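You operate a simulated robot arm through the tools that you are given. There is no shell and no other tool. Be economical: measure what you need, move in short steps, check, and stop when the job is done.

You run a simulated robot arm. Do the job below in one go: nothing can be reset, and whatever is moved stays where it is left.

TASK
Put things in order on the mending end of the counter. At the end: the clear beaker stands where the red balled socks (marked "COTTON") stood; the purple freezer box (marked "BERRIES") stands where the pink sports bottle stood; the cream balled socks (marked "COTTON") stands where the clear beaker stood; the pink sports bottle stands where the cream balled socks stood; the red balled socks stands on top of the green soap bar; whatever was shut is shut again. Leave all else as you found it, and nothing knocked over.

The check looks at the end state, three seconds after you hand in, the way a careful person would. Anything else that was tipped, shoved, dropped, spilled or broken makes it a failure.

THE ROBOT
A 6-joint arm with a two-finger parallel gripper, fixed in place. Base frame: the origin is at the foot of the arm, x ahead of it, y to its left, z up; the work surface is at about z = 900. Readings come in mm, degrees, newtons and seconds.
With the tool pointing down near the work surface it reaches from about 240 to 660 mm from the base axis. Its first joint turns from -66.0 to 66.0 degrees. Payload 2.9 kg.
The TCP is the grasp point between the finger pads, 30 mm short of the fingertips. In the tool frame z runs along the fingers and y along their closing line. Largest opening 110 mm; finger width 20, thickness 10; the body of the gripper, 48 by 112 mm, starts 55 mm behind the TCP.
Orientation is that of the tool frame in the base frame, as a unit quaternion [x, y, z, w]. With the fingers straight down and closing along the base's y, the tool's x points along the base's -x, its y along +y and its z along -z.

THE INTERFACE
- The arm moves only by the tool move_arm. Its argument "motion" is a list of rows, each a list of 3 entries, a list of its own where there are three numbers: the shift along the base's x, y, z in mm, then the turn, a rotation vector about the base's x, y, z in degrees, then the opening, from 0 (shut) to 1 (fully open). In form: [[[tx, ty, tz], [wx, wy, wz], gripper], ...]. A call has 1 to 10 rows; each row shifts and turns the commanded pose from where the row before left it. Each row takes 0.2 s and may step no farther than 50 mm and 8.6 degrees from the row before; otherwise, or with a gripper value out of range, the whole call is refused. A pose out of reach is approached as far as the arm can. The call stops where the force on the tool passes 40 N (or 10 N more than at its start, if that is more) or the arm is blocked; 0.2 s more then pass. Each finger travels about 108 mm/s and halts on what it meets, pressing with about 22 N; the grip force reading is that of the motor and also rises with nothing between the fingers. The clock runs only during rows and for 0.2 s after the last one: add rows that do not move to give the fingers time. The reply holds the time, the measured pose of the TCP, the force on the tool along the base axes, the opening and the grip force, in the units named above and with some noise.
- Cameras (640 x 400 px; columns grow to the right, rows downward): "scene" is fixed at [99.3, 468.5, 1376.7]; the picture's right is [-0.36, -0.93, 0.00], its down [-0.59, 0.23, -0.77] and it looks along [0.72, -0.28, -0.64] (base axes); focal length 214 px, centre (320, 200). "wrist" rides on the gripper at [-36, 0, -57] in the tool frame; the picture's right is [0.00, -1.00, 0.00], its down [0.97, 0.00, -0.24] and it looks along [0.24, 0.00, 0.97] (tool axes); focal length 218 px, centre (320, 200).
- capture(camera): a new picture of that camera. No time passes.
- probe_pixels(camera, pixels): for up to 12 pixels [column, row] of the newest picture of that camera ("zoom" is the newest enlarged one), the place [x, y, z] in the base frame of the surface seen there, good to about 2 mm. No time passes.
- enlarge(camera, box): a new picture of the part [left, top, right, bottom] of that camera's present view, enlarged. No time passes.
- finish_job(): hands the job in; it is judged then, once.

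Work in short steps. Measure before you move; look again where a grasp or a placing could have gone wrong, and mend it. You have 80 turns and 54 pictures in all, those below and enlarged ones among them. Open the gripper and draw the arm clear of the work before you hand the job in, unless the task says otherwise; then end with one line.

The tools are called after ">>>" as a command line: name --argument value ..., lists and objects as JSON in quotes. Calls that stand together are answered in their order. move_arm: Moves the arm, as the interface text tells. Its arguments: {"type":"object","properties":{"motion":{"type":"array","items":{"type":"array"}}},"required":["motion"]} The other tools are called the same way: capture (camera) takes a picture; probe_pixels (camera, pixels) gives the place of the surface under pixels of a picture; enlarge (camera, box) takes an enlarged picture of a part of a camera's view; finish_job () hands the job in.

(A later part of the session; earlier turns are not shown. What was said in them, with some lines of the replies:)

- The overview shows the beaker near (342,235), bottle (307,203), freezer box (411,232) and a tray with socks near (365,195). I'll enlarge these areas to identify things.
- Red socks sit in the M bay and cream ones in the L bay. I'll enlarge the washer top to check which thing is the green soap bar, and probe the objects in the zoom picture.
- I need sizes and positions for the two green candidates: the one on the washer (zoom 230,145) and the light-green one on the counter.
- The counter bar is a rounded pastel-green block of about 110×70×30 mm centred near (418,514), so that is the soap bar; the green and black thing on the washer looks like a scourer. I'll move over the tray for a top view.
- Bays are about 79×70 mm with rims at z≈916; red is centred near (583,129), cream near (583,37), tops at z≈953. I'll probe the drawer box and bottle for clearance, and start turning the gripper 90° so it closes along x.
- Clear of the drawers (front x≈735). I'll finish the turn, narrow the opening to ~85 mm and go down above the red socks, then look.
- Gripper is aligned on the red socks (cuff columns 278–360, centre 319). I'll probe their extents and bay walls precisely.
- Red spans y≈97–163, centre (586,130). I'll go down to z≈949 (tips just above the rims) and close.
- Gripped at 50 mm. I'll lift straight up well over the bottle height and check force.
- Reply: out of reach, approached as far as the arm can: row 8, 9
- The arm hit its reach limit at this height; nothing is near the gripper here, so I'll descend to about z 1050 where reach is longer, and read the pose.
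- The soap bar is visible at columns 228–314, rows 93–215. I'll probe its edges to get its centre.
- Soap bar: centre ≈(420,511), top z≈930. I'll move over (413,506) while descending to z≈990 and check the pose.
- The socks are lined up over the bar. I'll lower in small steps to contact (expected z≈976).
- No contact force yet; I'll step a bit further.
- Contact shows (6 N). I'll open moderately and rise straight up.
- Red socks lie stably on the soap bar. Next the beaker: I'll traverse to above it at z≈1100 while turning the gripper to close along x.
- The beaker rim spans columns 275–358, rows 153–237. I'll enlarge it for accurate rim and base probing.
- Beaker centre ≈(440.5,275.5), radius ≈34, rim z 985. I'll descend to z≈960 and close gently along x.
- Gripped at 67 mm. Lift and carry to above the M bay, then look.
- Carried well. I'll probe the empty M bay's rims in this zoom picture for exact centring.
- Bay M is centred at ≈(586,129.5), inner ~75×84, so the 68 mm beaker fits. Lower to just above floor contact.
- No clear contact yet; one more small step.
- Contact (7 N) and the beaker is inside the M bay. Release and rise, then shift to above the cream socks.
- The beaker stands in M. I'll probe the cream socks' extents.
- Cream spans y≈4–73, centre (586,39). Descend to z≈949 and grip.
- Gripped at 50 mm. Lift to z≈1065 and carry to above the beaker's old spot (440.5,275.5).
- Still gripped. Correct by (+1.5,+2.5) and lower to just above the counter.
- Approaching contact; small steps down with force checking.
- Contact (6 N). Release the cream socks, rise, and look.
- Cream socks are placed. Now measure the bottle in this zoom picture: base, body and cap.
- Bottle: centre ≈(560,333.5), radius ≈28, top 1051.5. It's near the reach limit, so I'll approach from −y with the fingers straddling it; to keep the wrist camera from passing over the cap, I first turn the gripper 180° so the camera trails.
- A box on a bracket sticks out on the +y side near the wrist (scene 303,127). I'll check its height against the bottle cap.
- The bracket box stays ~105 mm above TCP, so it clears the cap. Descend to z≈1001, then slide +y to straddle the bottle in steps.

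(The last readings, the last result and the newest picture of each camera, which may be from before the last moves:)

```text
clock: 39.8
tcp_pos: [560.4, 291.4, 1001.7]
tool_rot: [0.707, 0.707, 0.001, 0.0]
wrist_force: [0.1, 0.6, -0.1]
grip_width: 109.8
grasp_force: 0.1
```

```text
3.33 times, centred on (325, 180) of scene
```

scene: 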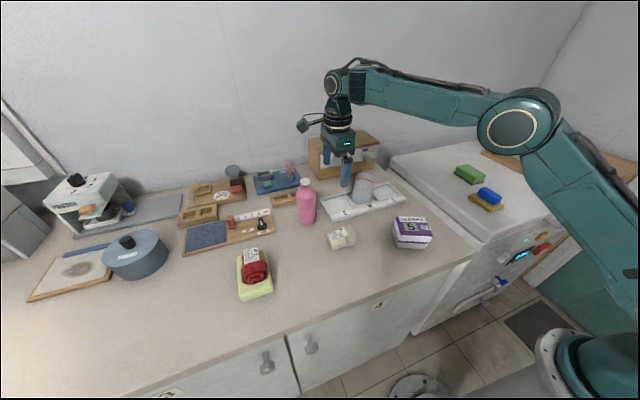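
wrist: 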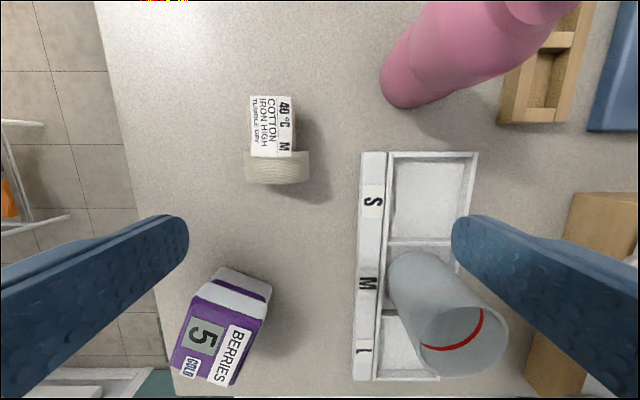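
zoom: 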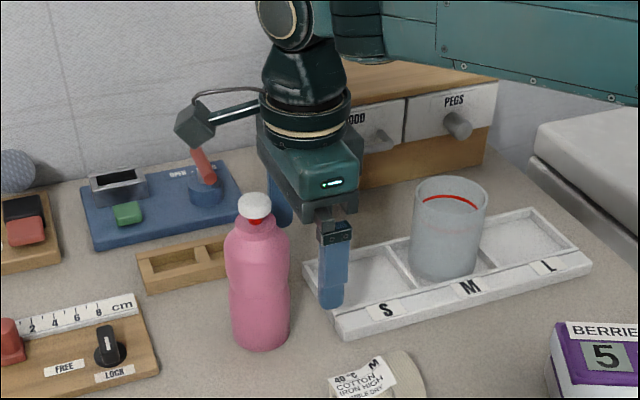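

Fingers straddle properly with cap ~5 mm below the palm. I'll raise 2 mm and advance 42 mm to the bottle axis.

>>> move_arm --motion '[[[0, 0, 2], [0, 0, 0], 1], [[0, 10, 0], [0, 0, 0], 1], [[0, 12, 0], [0, 0, 0], 1], [[0, 12, 0], [0, 0, 0], 1], [[0, 8, 0], [0, 0, 0], 1], [[0, 0, 0], [0, 0, 0], 1]]'

>>> enlarge --camera "scene" --box '[270, 120, 380, 240]'

>>> capture --camera "wrist"

```text
clock: 41.2
tcp_pos: [563.0, 333.1, 1006.4]
tool_rot: [0.708, 0.707, 0.0, 0.001]
wrist_force: [-0.3, 0.5, 0.4]
grip_width: 110.1
grasp_force: 0.0
```

```text
3.33 times, centred on (325, 180) of scene
```

zoom: 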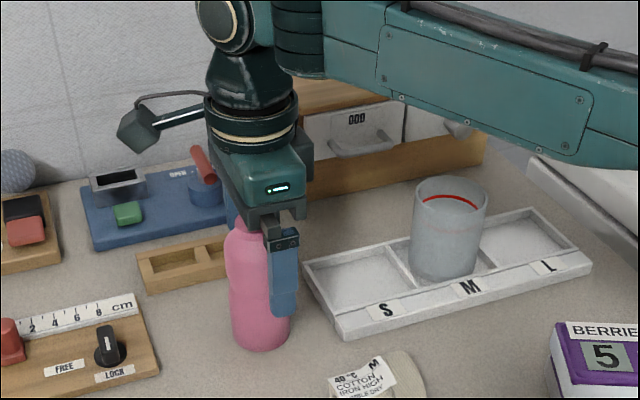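

```text
19 pictures are left
```

wrist: 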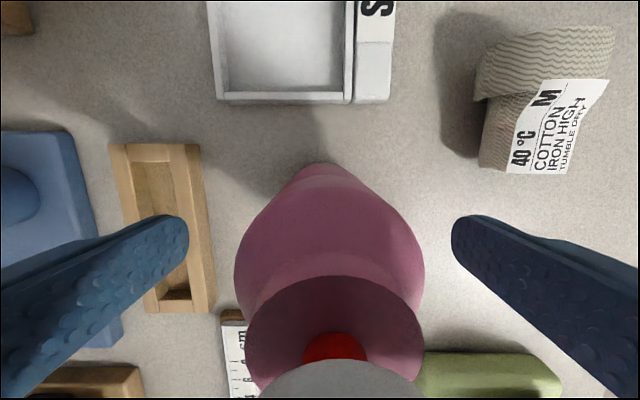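

Bottle appears ~3 mm toward −x of the gripper centre (columns 235–425, centre 330). I'll shift −3 in x and close gradually.

>>> move_arm --motion '[[[-3, 0, 0], [0, 0, 0], 0.8], [[0, 0, 0], [0, 0, 0], 0.65], [[0, 0, 0], [0, 0, 0], 0.58], [[0, 0, 0], [0, 0, 0], 0.54], [[0, 0, 0], [0, 0, 0], 0.51], [[0, 0, 0], [0, 0, 0], 0.48], [[0, 0, 0], [0, 0, 0], 0.35], [[0, 0, 0], [0, 0, 0], 0.35]]'

>>> enlarge --camera "scene" --box '[270, 120, 380, 240]'

```text
clock: 43.0
tcp_pos: [559.3, 332.3, 1006.3]
tool_rot: [0.707, 0.707, 0.0, 0.0]
wrist_force: [1.9, 0.9, -0.3]
grip_width: 55.3
grasp_force: 22.3
```

```text
3.33 times, centred on (325, 180) of scene
```

zoom: 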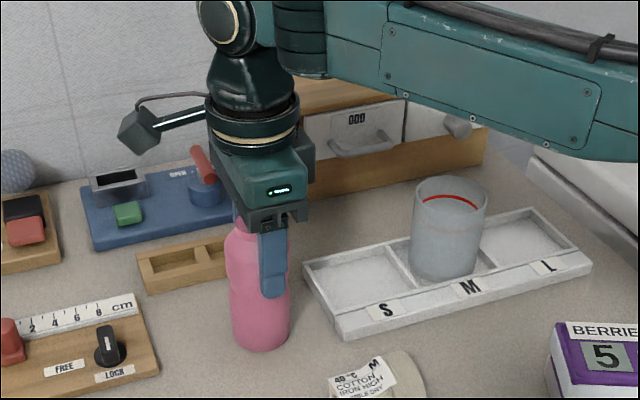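

Bottle held (55 mm). I'll lift slightly, then back toward −y while rising to z≈1122 so it will clear the beaker.

>>> move_arm --motion '[[[0, 0, 4], [0, 0, 0], 0.35], [[0, -12, 10], [0, 0, 0], 0.35], [[0, -25, 20], [0, 0, 0], 0.35], [[0, -28, 32], [0, 0, 0], 0.35], [[0, -28, 32], [0, 0, 0], 0.35], [[0, -20, 20], [0, 0, 0], 0.35], [[0, 0, 0], [0, 0, 0], 0.35]]'

```text
clock: 44.6
tcp_pos: [558.4, 216.9, 1123.7]
tool_rot: [0.707, 0.707, -0.001, 0.0]
wrist_force: [0.2, 0.6, -4.2]
grip_width: 55.4
grasp_force: 21.8
```

Held (about 4 N load). Carry over the beaker to above the L bay.

>>> move_arm --motion '[[[5.5, -36, 0], [0, 0, 0], 0.35], [[5.5, -36, 0], [0, 0, 0], 0.35], [[5.5, -36, 0], [0, 0, 0], 0.35], [[5.5, -36, 0], [0, 0, 0], 0.35], [[5, -34, 0], [0, 0, 0], 0.35], [[0, 0, 0], [0, 0, 0], 0.35]]'

>>> enlarge --camera "scene" --box '[300, 110, 430, 230]'

```text
clock: 46.0
tcp_pos: [584.9, 39.0, 1124.6]
tool_rot: [0.707, 0.708, 0.001, 0.0]
wrist_force: [-0.1, 1.0, -4.5]
grip_width: 55.3
grasp_force: 22.3
```

```text
3.33 times, centred on (365, 170) of scene
```

zoom: 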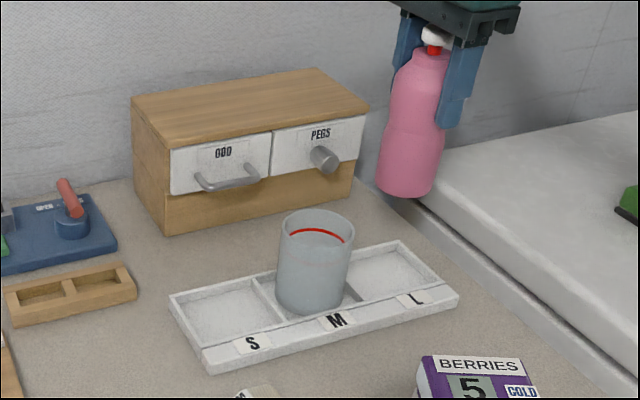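

Upright over the L bay. Lower to just above the floor (contact expected at z≈1011).

>>> move_arm --motion '[[[1, 0, -40], [0, 0, 0], 0.35], [[0, 0, -40], [0, 0, 0], 0.35], [[0, 0, -24], [0, 0, 0], 0.35], [[0, 0, -5], [0, 0, 0], 0.35], [[0, 0, -2], [0, 0, 0], 0.35], [[0, 0, 0], [0, 0, 0], 0.35]]'

```text
clock: 47.4
tcp_pos: [586.2, 38.6, 1014.6]
tool_rot: [0.708, 0.707, -0.001, 0.001]
wrist_force: [-0.1, 0.5, -4.0]
grip_width: 55.3
grasp_force: 22.0
```

>>> move_arm --motion '[[[0, 0, -1.5], [0, 0, 0], 0.35], [[0, 0, -1.5], [0, 0, 0], 0.35], [[0, 0, 0], [0, 0, 0], 0.35]]'

```text
clock: 48.2
tcp_pos: [586.5, 40.7, 1010.4]
tool_rot: [0.707, 0.707, 0.0, 0.001]
wrist_force: [-1.5, -1.9, 4.8]
grip_width: 55.1
grasp_force: 21.7
```

Contact made. Release gradually and rise straight up clear of the cap.

>>> move_arm --motion '[[[0, 0, 0], [0, 0, 0], 0.56], [[0, 0, 0], [0, 0, 0], 0.68], [[0, 0, 0], [0, 0, 0], 0.8], [[0, 0, 15], [0, 0, 0], 0.8], [[0, 0, 45], [0, 0, 0], 0.8], [[0, 0, 45], [0, 0, 0], 0.8], [[-40, 0, 5], [0, 0, 0], 0.8], [[-45, 10, 0], [0, 0, 0], 1], [[-45, 15, 0], [0, 0, 0], 1]]'

>>> capture --camera "wrist"

>>> enlarge --camera "scene" --box '[290, 140, 450, 265]'

```text
clock: 50.2
tcp_pos: [455.8, 66.9, 1116.6]
tool_rot: [0.708, 0.706, 0.001, 0.0]
wrist_force: [0.6, -0.8, 0.6]
grip_width: 109.7
grasp_force: 0.0
```

```text
16 pictures are left
```

wrist: 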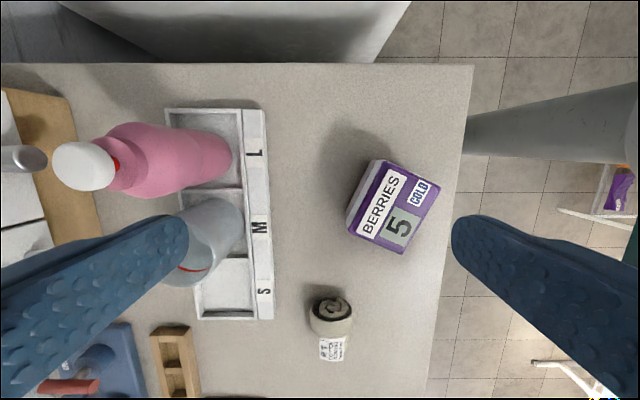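

```text
3.20 times, centred on (370, 202) of scene
```

zoom: 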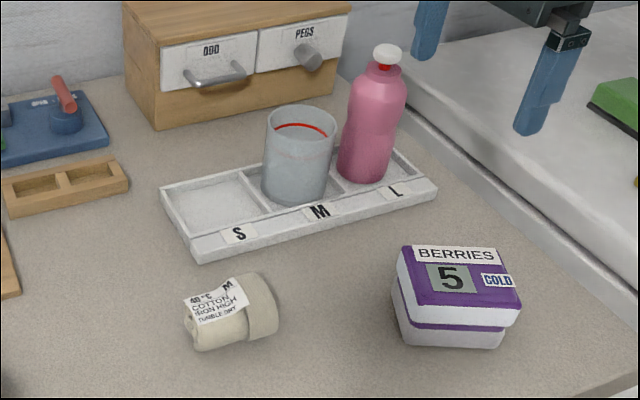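

Bottle and beaker stand well. Now the freezer box: enlarge for corners and yaw.

>>> enlarge --camera "wrist" --box '[335, 145, 455, 265]'

```text
3.33 times, centred on (395, 205) of wrist
```

zoom: 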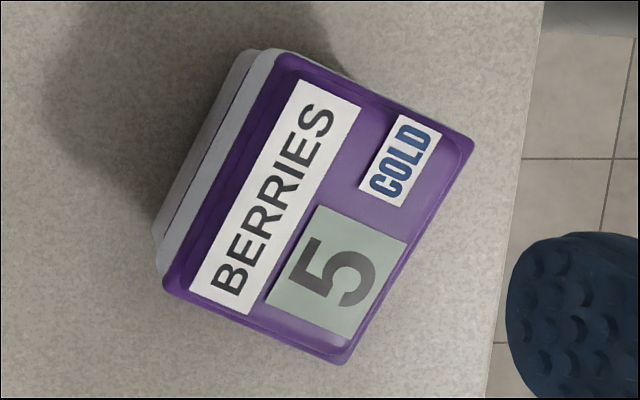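

>>> probe_pixels --camera "zoom" --pixels '[[275, 65], [465, 145], [340, 352], [175, 280], [320, 200], [222, 175], [370, 108], [405, 248], [258, 318], [195, 170], [165, 240]]'

>>> probe_pixels --camera "scene" --pixels '[[392, 232], [394, 241], [400, 248], [415, 249], [425, 249], [430, 240]]'

```text
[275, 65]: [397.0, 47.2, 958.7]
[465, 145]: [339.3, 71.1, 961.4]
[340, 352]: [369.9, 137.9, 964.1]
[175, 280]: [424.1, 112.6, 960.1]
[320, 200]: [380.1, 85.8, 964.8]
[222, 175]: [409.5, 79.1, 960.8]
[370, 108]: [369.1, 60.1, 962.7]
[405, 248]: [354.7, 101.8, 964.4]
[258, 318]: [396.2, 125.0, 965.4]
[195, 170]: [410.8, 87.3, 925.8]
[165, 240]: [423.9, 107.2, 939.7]
```

```text
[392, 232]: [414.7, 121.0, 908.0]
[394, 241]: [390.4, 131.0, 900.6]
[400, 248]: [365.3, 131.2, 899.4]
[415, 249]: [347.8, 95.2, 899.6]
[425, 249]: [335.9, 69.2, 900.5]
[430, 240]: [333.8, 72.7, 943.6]
```

Box: centre ≈(382.5,92), ~63×75 mm, long side at ≈66.5°, so fingers must close along −23.5°. I'll also check surroundings at the bottle's old spot.

>>> enlarge --camera "scene" --box '[250, 170, 350, 250]'

>>> move_arm --motion '[[[-37, 12, -20], [0, 0, -8], 1], [[-36, 13, -30], [0, 0, -8], 1], [[0, 0, -30], [0, 0, -7.5], 1]]'

>>> capture --camera "wrist"

```text
5.00 times, centred on (300, 210) of scene
```

zoom: 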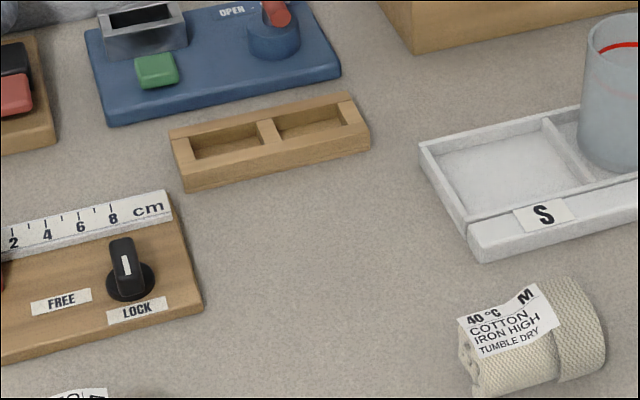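

```text
clock: 51.0
tcp_pos: [384.5, 92.5, 1038.7]
tool_rot: [0.837, 0.548, -0.001, -0.001]
wrist_force: [-0.2, 0.1, 0.2]
grip_width: 110.1
grasp_force: 0.1
```

```text
12 pictures are left
```

wrist: 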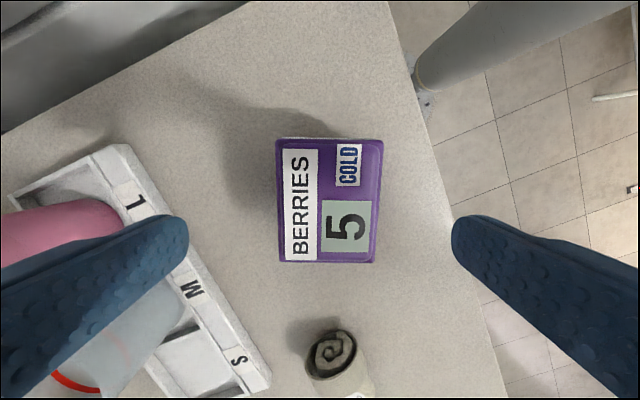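

Yaw looks right; box centre is ~8 px right of the gripper centre. Probe the lid edges and the destination's neighbours.

>>> probe_pixels --camera "wrist" --pixels '[[279, 200], [377, 200], [328, 143], [328, 259], [280, 144], [378, 144], [281, 258], [373, 258]]'

>>> probe_pixels --camera "zoom" --pixels '[[187, 188], [188, 165], [370, 150], [365, 128], [200, 308], [172, 195], [460, 380], [300, 165], [470, 255]]'

```text
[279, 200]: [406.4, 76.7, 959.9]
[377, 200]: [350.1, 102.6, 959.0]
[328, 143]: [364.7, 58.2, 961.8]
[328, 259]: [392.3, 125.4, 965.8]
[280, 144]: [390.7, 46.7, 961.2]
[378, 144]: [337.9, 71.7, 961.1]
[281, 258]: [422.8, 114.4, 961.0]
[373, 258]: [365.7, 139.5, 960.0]
```

```text
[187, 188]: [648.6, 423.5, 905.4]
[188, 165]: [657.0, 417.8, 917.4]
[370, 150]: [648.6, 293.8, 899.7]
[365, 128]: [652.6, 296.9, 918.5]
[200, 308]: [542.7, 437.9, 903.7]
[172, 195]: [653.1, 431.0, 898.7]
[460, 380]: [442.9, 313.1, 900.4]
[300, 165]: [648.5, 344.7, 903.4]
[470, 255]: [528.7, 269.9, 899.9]
```

Box centre ≈(380,92), destination has ample room (tray corner ≥20 mm away). Descend to z≈932 and close gradually.

>>> move_arm --motion '[[[-4.5, -0.5, -40], [0, 0, 0], 1], [[0, 0, -40], [0, 0, 0], 1], [[0, 0, -26], [0, 0, 0], 1], [[0, 0, 0], [0, 0, 0], 0.8], [[0, 0, 0], [0, 0, 0], 0.68], [[0, 0, 0], [0, 0, 0], 0.62], [[0, 0, 0], [0, 0, 0], 0.58], [[0, 0, 0], [0, 0, 0], 0.45], [[0, 0, 0], [0, 0, 0], 0.45]]'

>>> enlarge --camera "scene" --box '[350, 180, 460, 260]'

```text
clock: 53.0
tcp_pos: [379.6, 91.2, 934.3]
tool_rot: [0.836, 0.549, 0.0, -0.001]
wrist_force: [0.4, 0.9, 0.4]
grip_width: 61.9
grasp_force: 22.1
```

```text
5.00 times, centred on (405, 220) of scene
```

zoom: 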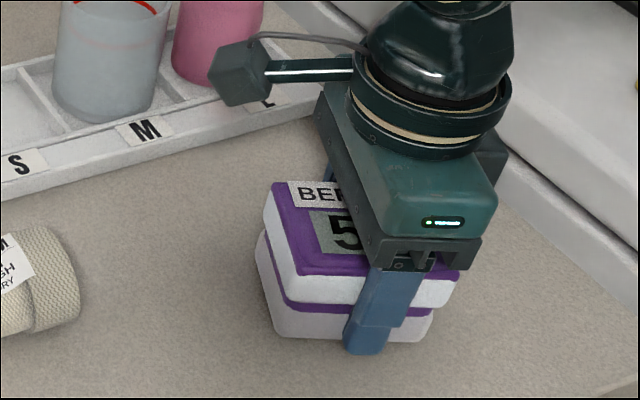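

Gripped at 62 mm, covering lid and base. Lift to z≈1020 and carry toward the bottle's old place.

>>> move_arm --motion '[[[0, 0, 15], [0, 0, 0], 0.45], [[0, 0, 40], [0, 0, 0], 0.45], [[0, 0, 32], [0, 0, 0], 0.45], [[23, 31, 0], [0, 0, 0], 0.45], [[23, 31, 0], [0, 0, 0], 0.45], [[23, 31, 0], [0, 0, 0], 0.45], [[23, 31, 0], [0, 0, 0], 0.45], [[23, 31, 0], [0, 0, 0], 0.45], [[23, 31, 0], [0, 0, 0], 0.45], [[23, 31, 0], [0, 0, 0], 0.45]]'

>>> capture --camera "scene"

```text
clock: 55.2
tcp_pos: [536.1, 306.8, 1018.6]
tool_rot: [0.836, 0.548, -0.001, -0.001]
wrist_force: [0.3, 0.1, -3.1]
grip_width: 61.7
grasp_force: 22.4
```

```text
10 pictures are left
```

scene: 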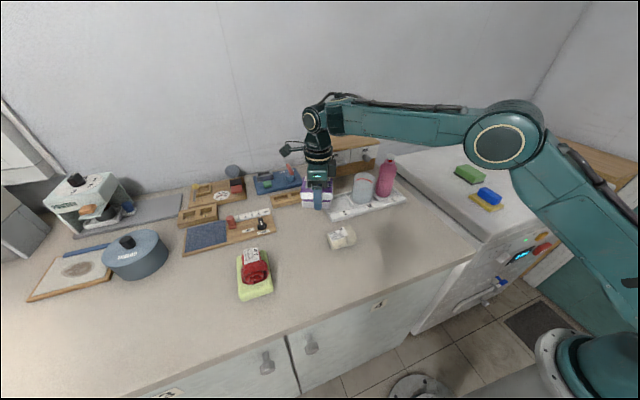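

Held. Move down and out toward (559.5,333), then settle and read.

>>> move_arm --motion '[[[6, 8, -35], [0, 0, 0], 0.45], [[6, 8, -20], [0, 0, 0], 0.45], [[5, 7, -10], [0, 0, 0], 0.45], [[0, 0, 0], [0, 0, 0], 0.45]]'

```text
clock: 56.2
tcp_pos: [553.9, 332.4, 954.9]
tool_rot: [0.836, 0.549, 0.0, 0.0]
wrist_force: [0.0, -0.3, -2.7]
grip_width: 61.6
grasp_force: 22.3
```

Shift (+5,+1) and lower toward contact (expected z≈934).

>>> move_arm --motion '[[[5, 1, -8], [0, 0, 0], 0.45], [[0, 0, -6], [0, 0, 0], 0.45], [[0, 0, -3], [0, 0, 0], 0.45], [[0, 0, 0], [0, 0, 0], 0.45]]'

```text
clock: 57.2
tcp_pos: [559.4, 332.8, 937.8]
tool_rot: [0.837, 0.548, 0.0, 0.0]
wrist_force: [0.1, -0.2, -2.9]
grip_width: 61.7
grasp_force: 22.0
```

>>> move_arm --motion '[[[0, 0, -1.5], [0, 0, 0], 0.45], [[0, 0, -1.5], [0, 0, 0], 0.45], [[0, 0, 0], [0, 0, 0], 0.45]]'

```text
clock: 58.0
tcp_pos: [560.0, 333.7, 934.8]
tool_rot: [0.836, 0.549, 0.0, 0.0]
wrist_force: [0.2, 0.4, -2.1]
grip_width: 61.8
grasp_force: 21.9
```

>>> move_arm --motion '[[[0, 0, -1.2], [0, 0, 0], 0.45], [[0, 0, -1], [0, 0, 0], 0.45], [[0, 0, 0], [0, 0, 0], 0.45]]'

```text
clock: 58.8
tcp_pos: [561.5, 333.7, 935.0]
tool_rot: [0.836, 0.548, 0.0, -0.001]
wrist_force: [-1.1, -0.4, 0.4]
grip_width: 61.8
grasp_force: 21.6
```

Weight is now carried by the counter. Release, rise, and retreat inward and up.

>>> move_arm --motion '[[[0, 0, 0], [0, 0, 0], 0.62], [[0, 0, 0], [0, 0, 0], 0.72], [[0, 0, 0], [0, 0, 0], 0.82], [[0, 0, 15], [0, 0, 0], 0.82], [[0, 0, 30], [0, 0, 0], 0.82], [[-1, -1, 27], [0, 0, 0], 0.82], [[-20, -12, 30], [0, 0, 0], 0.82], [[-30, -20, 25], [0, 0, 0], 0.82], [[-35, -20, 25], [0, 0, 0], 1], [[-40, -25, 15], [0, 0, 0], 1]]'

>>> enlarge --camera "scene" --box '[230, 130, 440, 310]'

```text
clock: 61.0
tcp_pos: [437.6, 256.9, 1104.0]
tool_rot: [0.836, 0.548, 0.0, -0.001]
wrist_force: [-1.0, -0.5, -0.7]
grip_width: 110.1
grasp_force: 0.1
```

```text
2.22 times, centred on (335, 220) of scene
```

zoom: 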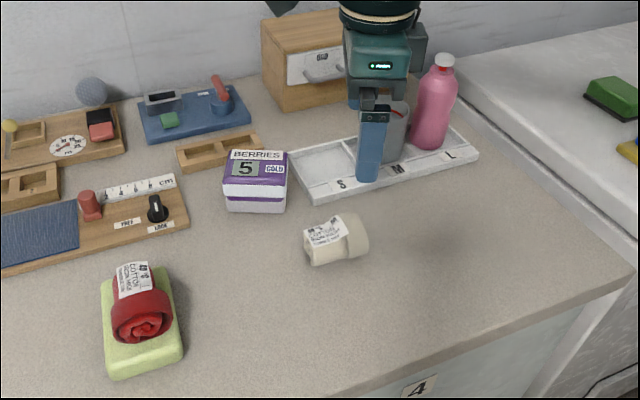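

All placed. Draw the arm back and up to near its starting pose for a final unobstructed check.

>>> move_arm --motion '[[[-20, -12, 35], [0, 0, 0], 1], [[-20, -12, 35], [0, 0, 0], 1], [[-20, -12, 35], [0, 0, 0], 1], [[-20, -12, 30], [0, 0, 0], 1], [[-20, -12, 10], [0, 0, 0], 1], [[0, 0, 0], [0, 0, 0], 1]]'

>>> enlarge --camera "scene" --box '[230, 130, 440, 310]'

>>> capture --camera "wrist"

```text
clock: 62.4
tcp_pos: [336.4, 194.9, 1245.6]
tool_rot: [0.836, 0.548, -0.001, 0.0]
wrist_force: [-0.5, 0.9, -0.3]
grip_width: 110.0
grasp_force: 0.0
```

```text
2.22 times, centred on (335, 220) of scene
```

zoom: 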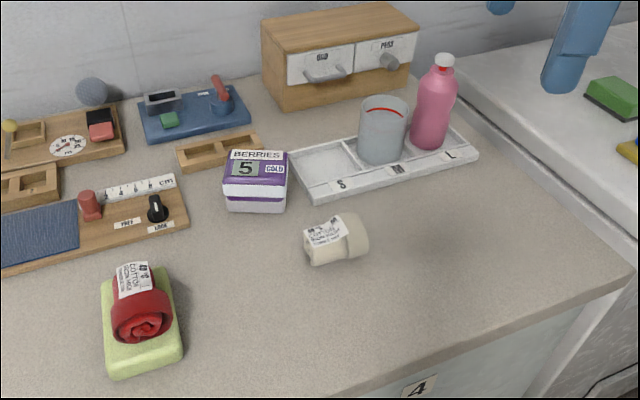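

```text
7 pictures are left
```

wrist: 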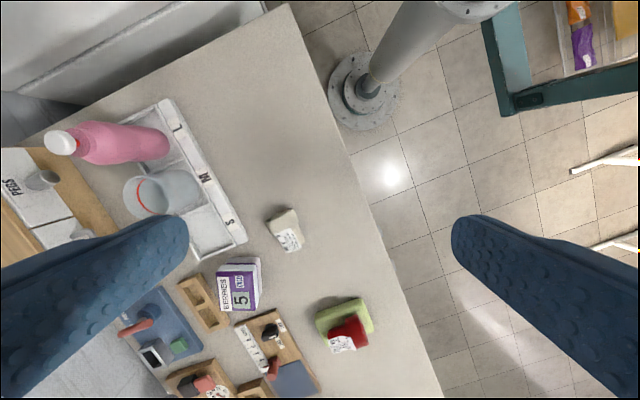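

Everything stands where asked: beaker in M, bottle in L, cream socks at the beaker's spot, box at the bottle's spot and red socks on the soap bar. Drawers are shut, nothing else was moved, and the arm is clear, so I'm handing in.

>>> finish_job

```text
The job is handed in.
```

The job is handed in: all five items are where you asked, both drawers and the freezer box are shut, nothing was knocked over, and I took the light-green bar on the counter, not the green block on the washer, to be the green soap bar.
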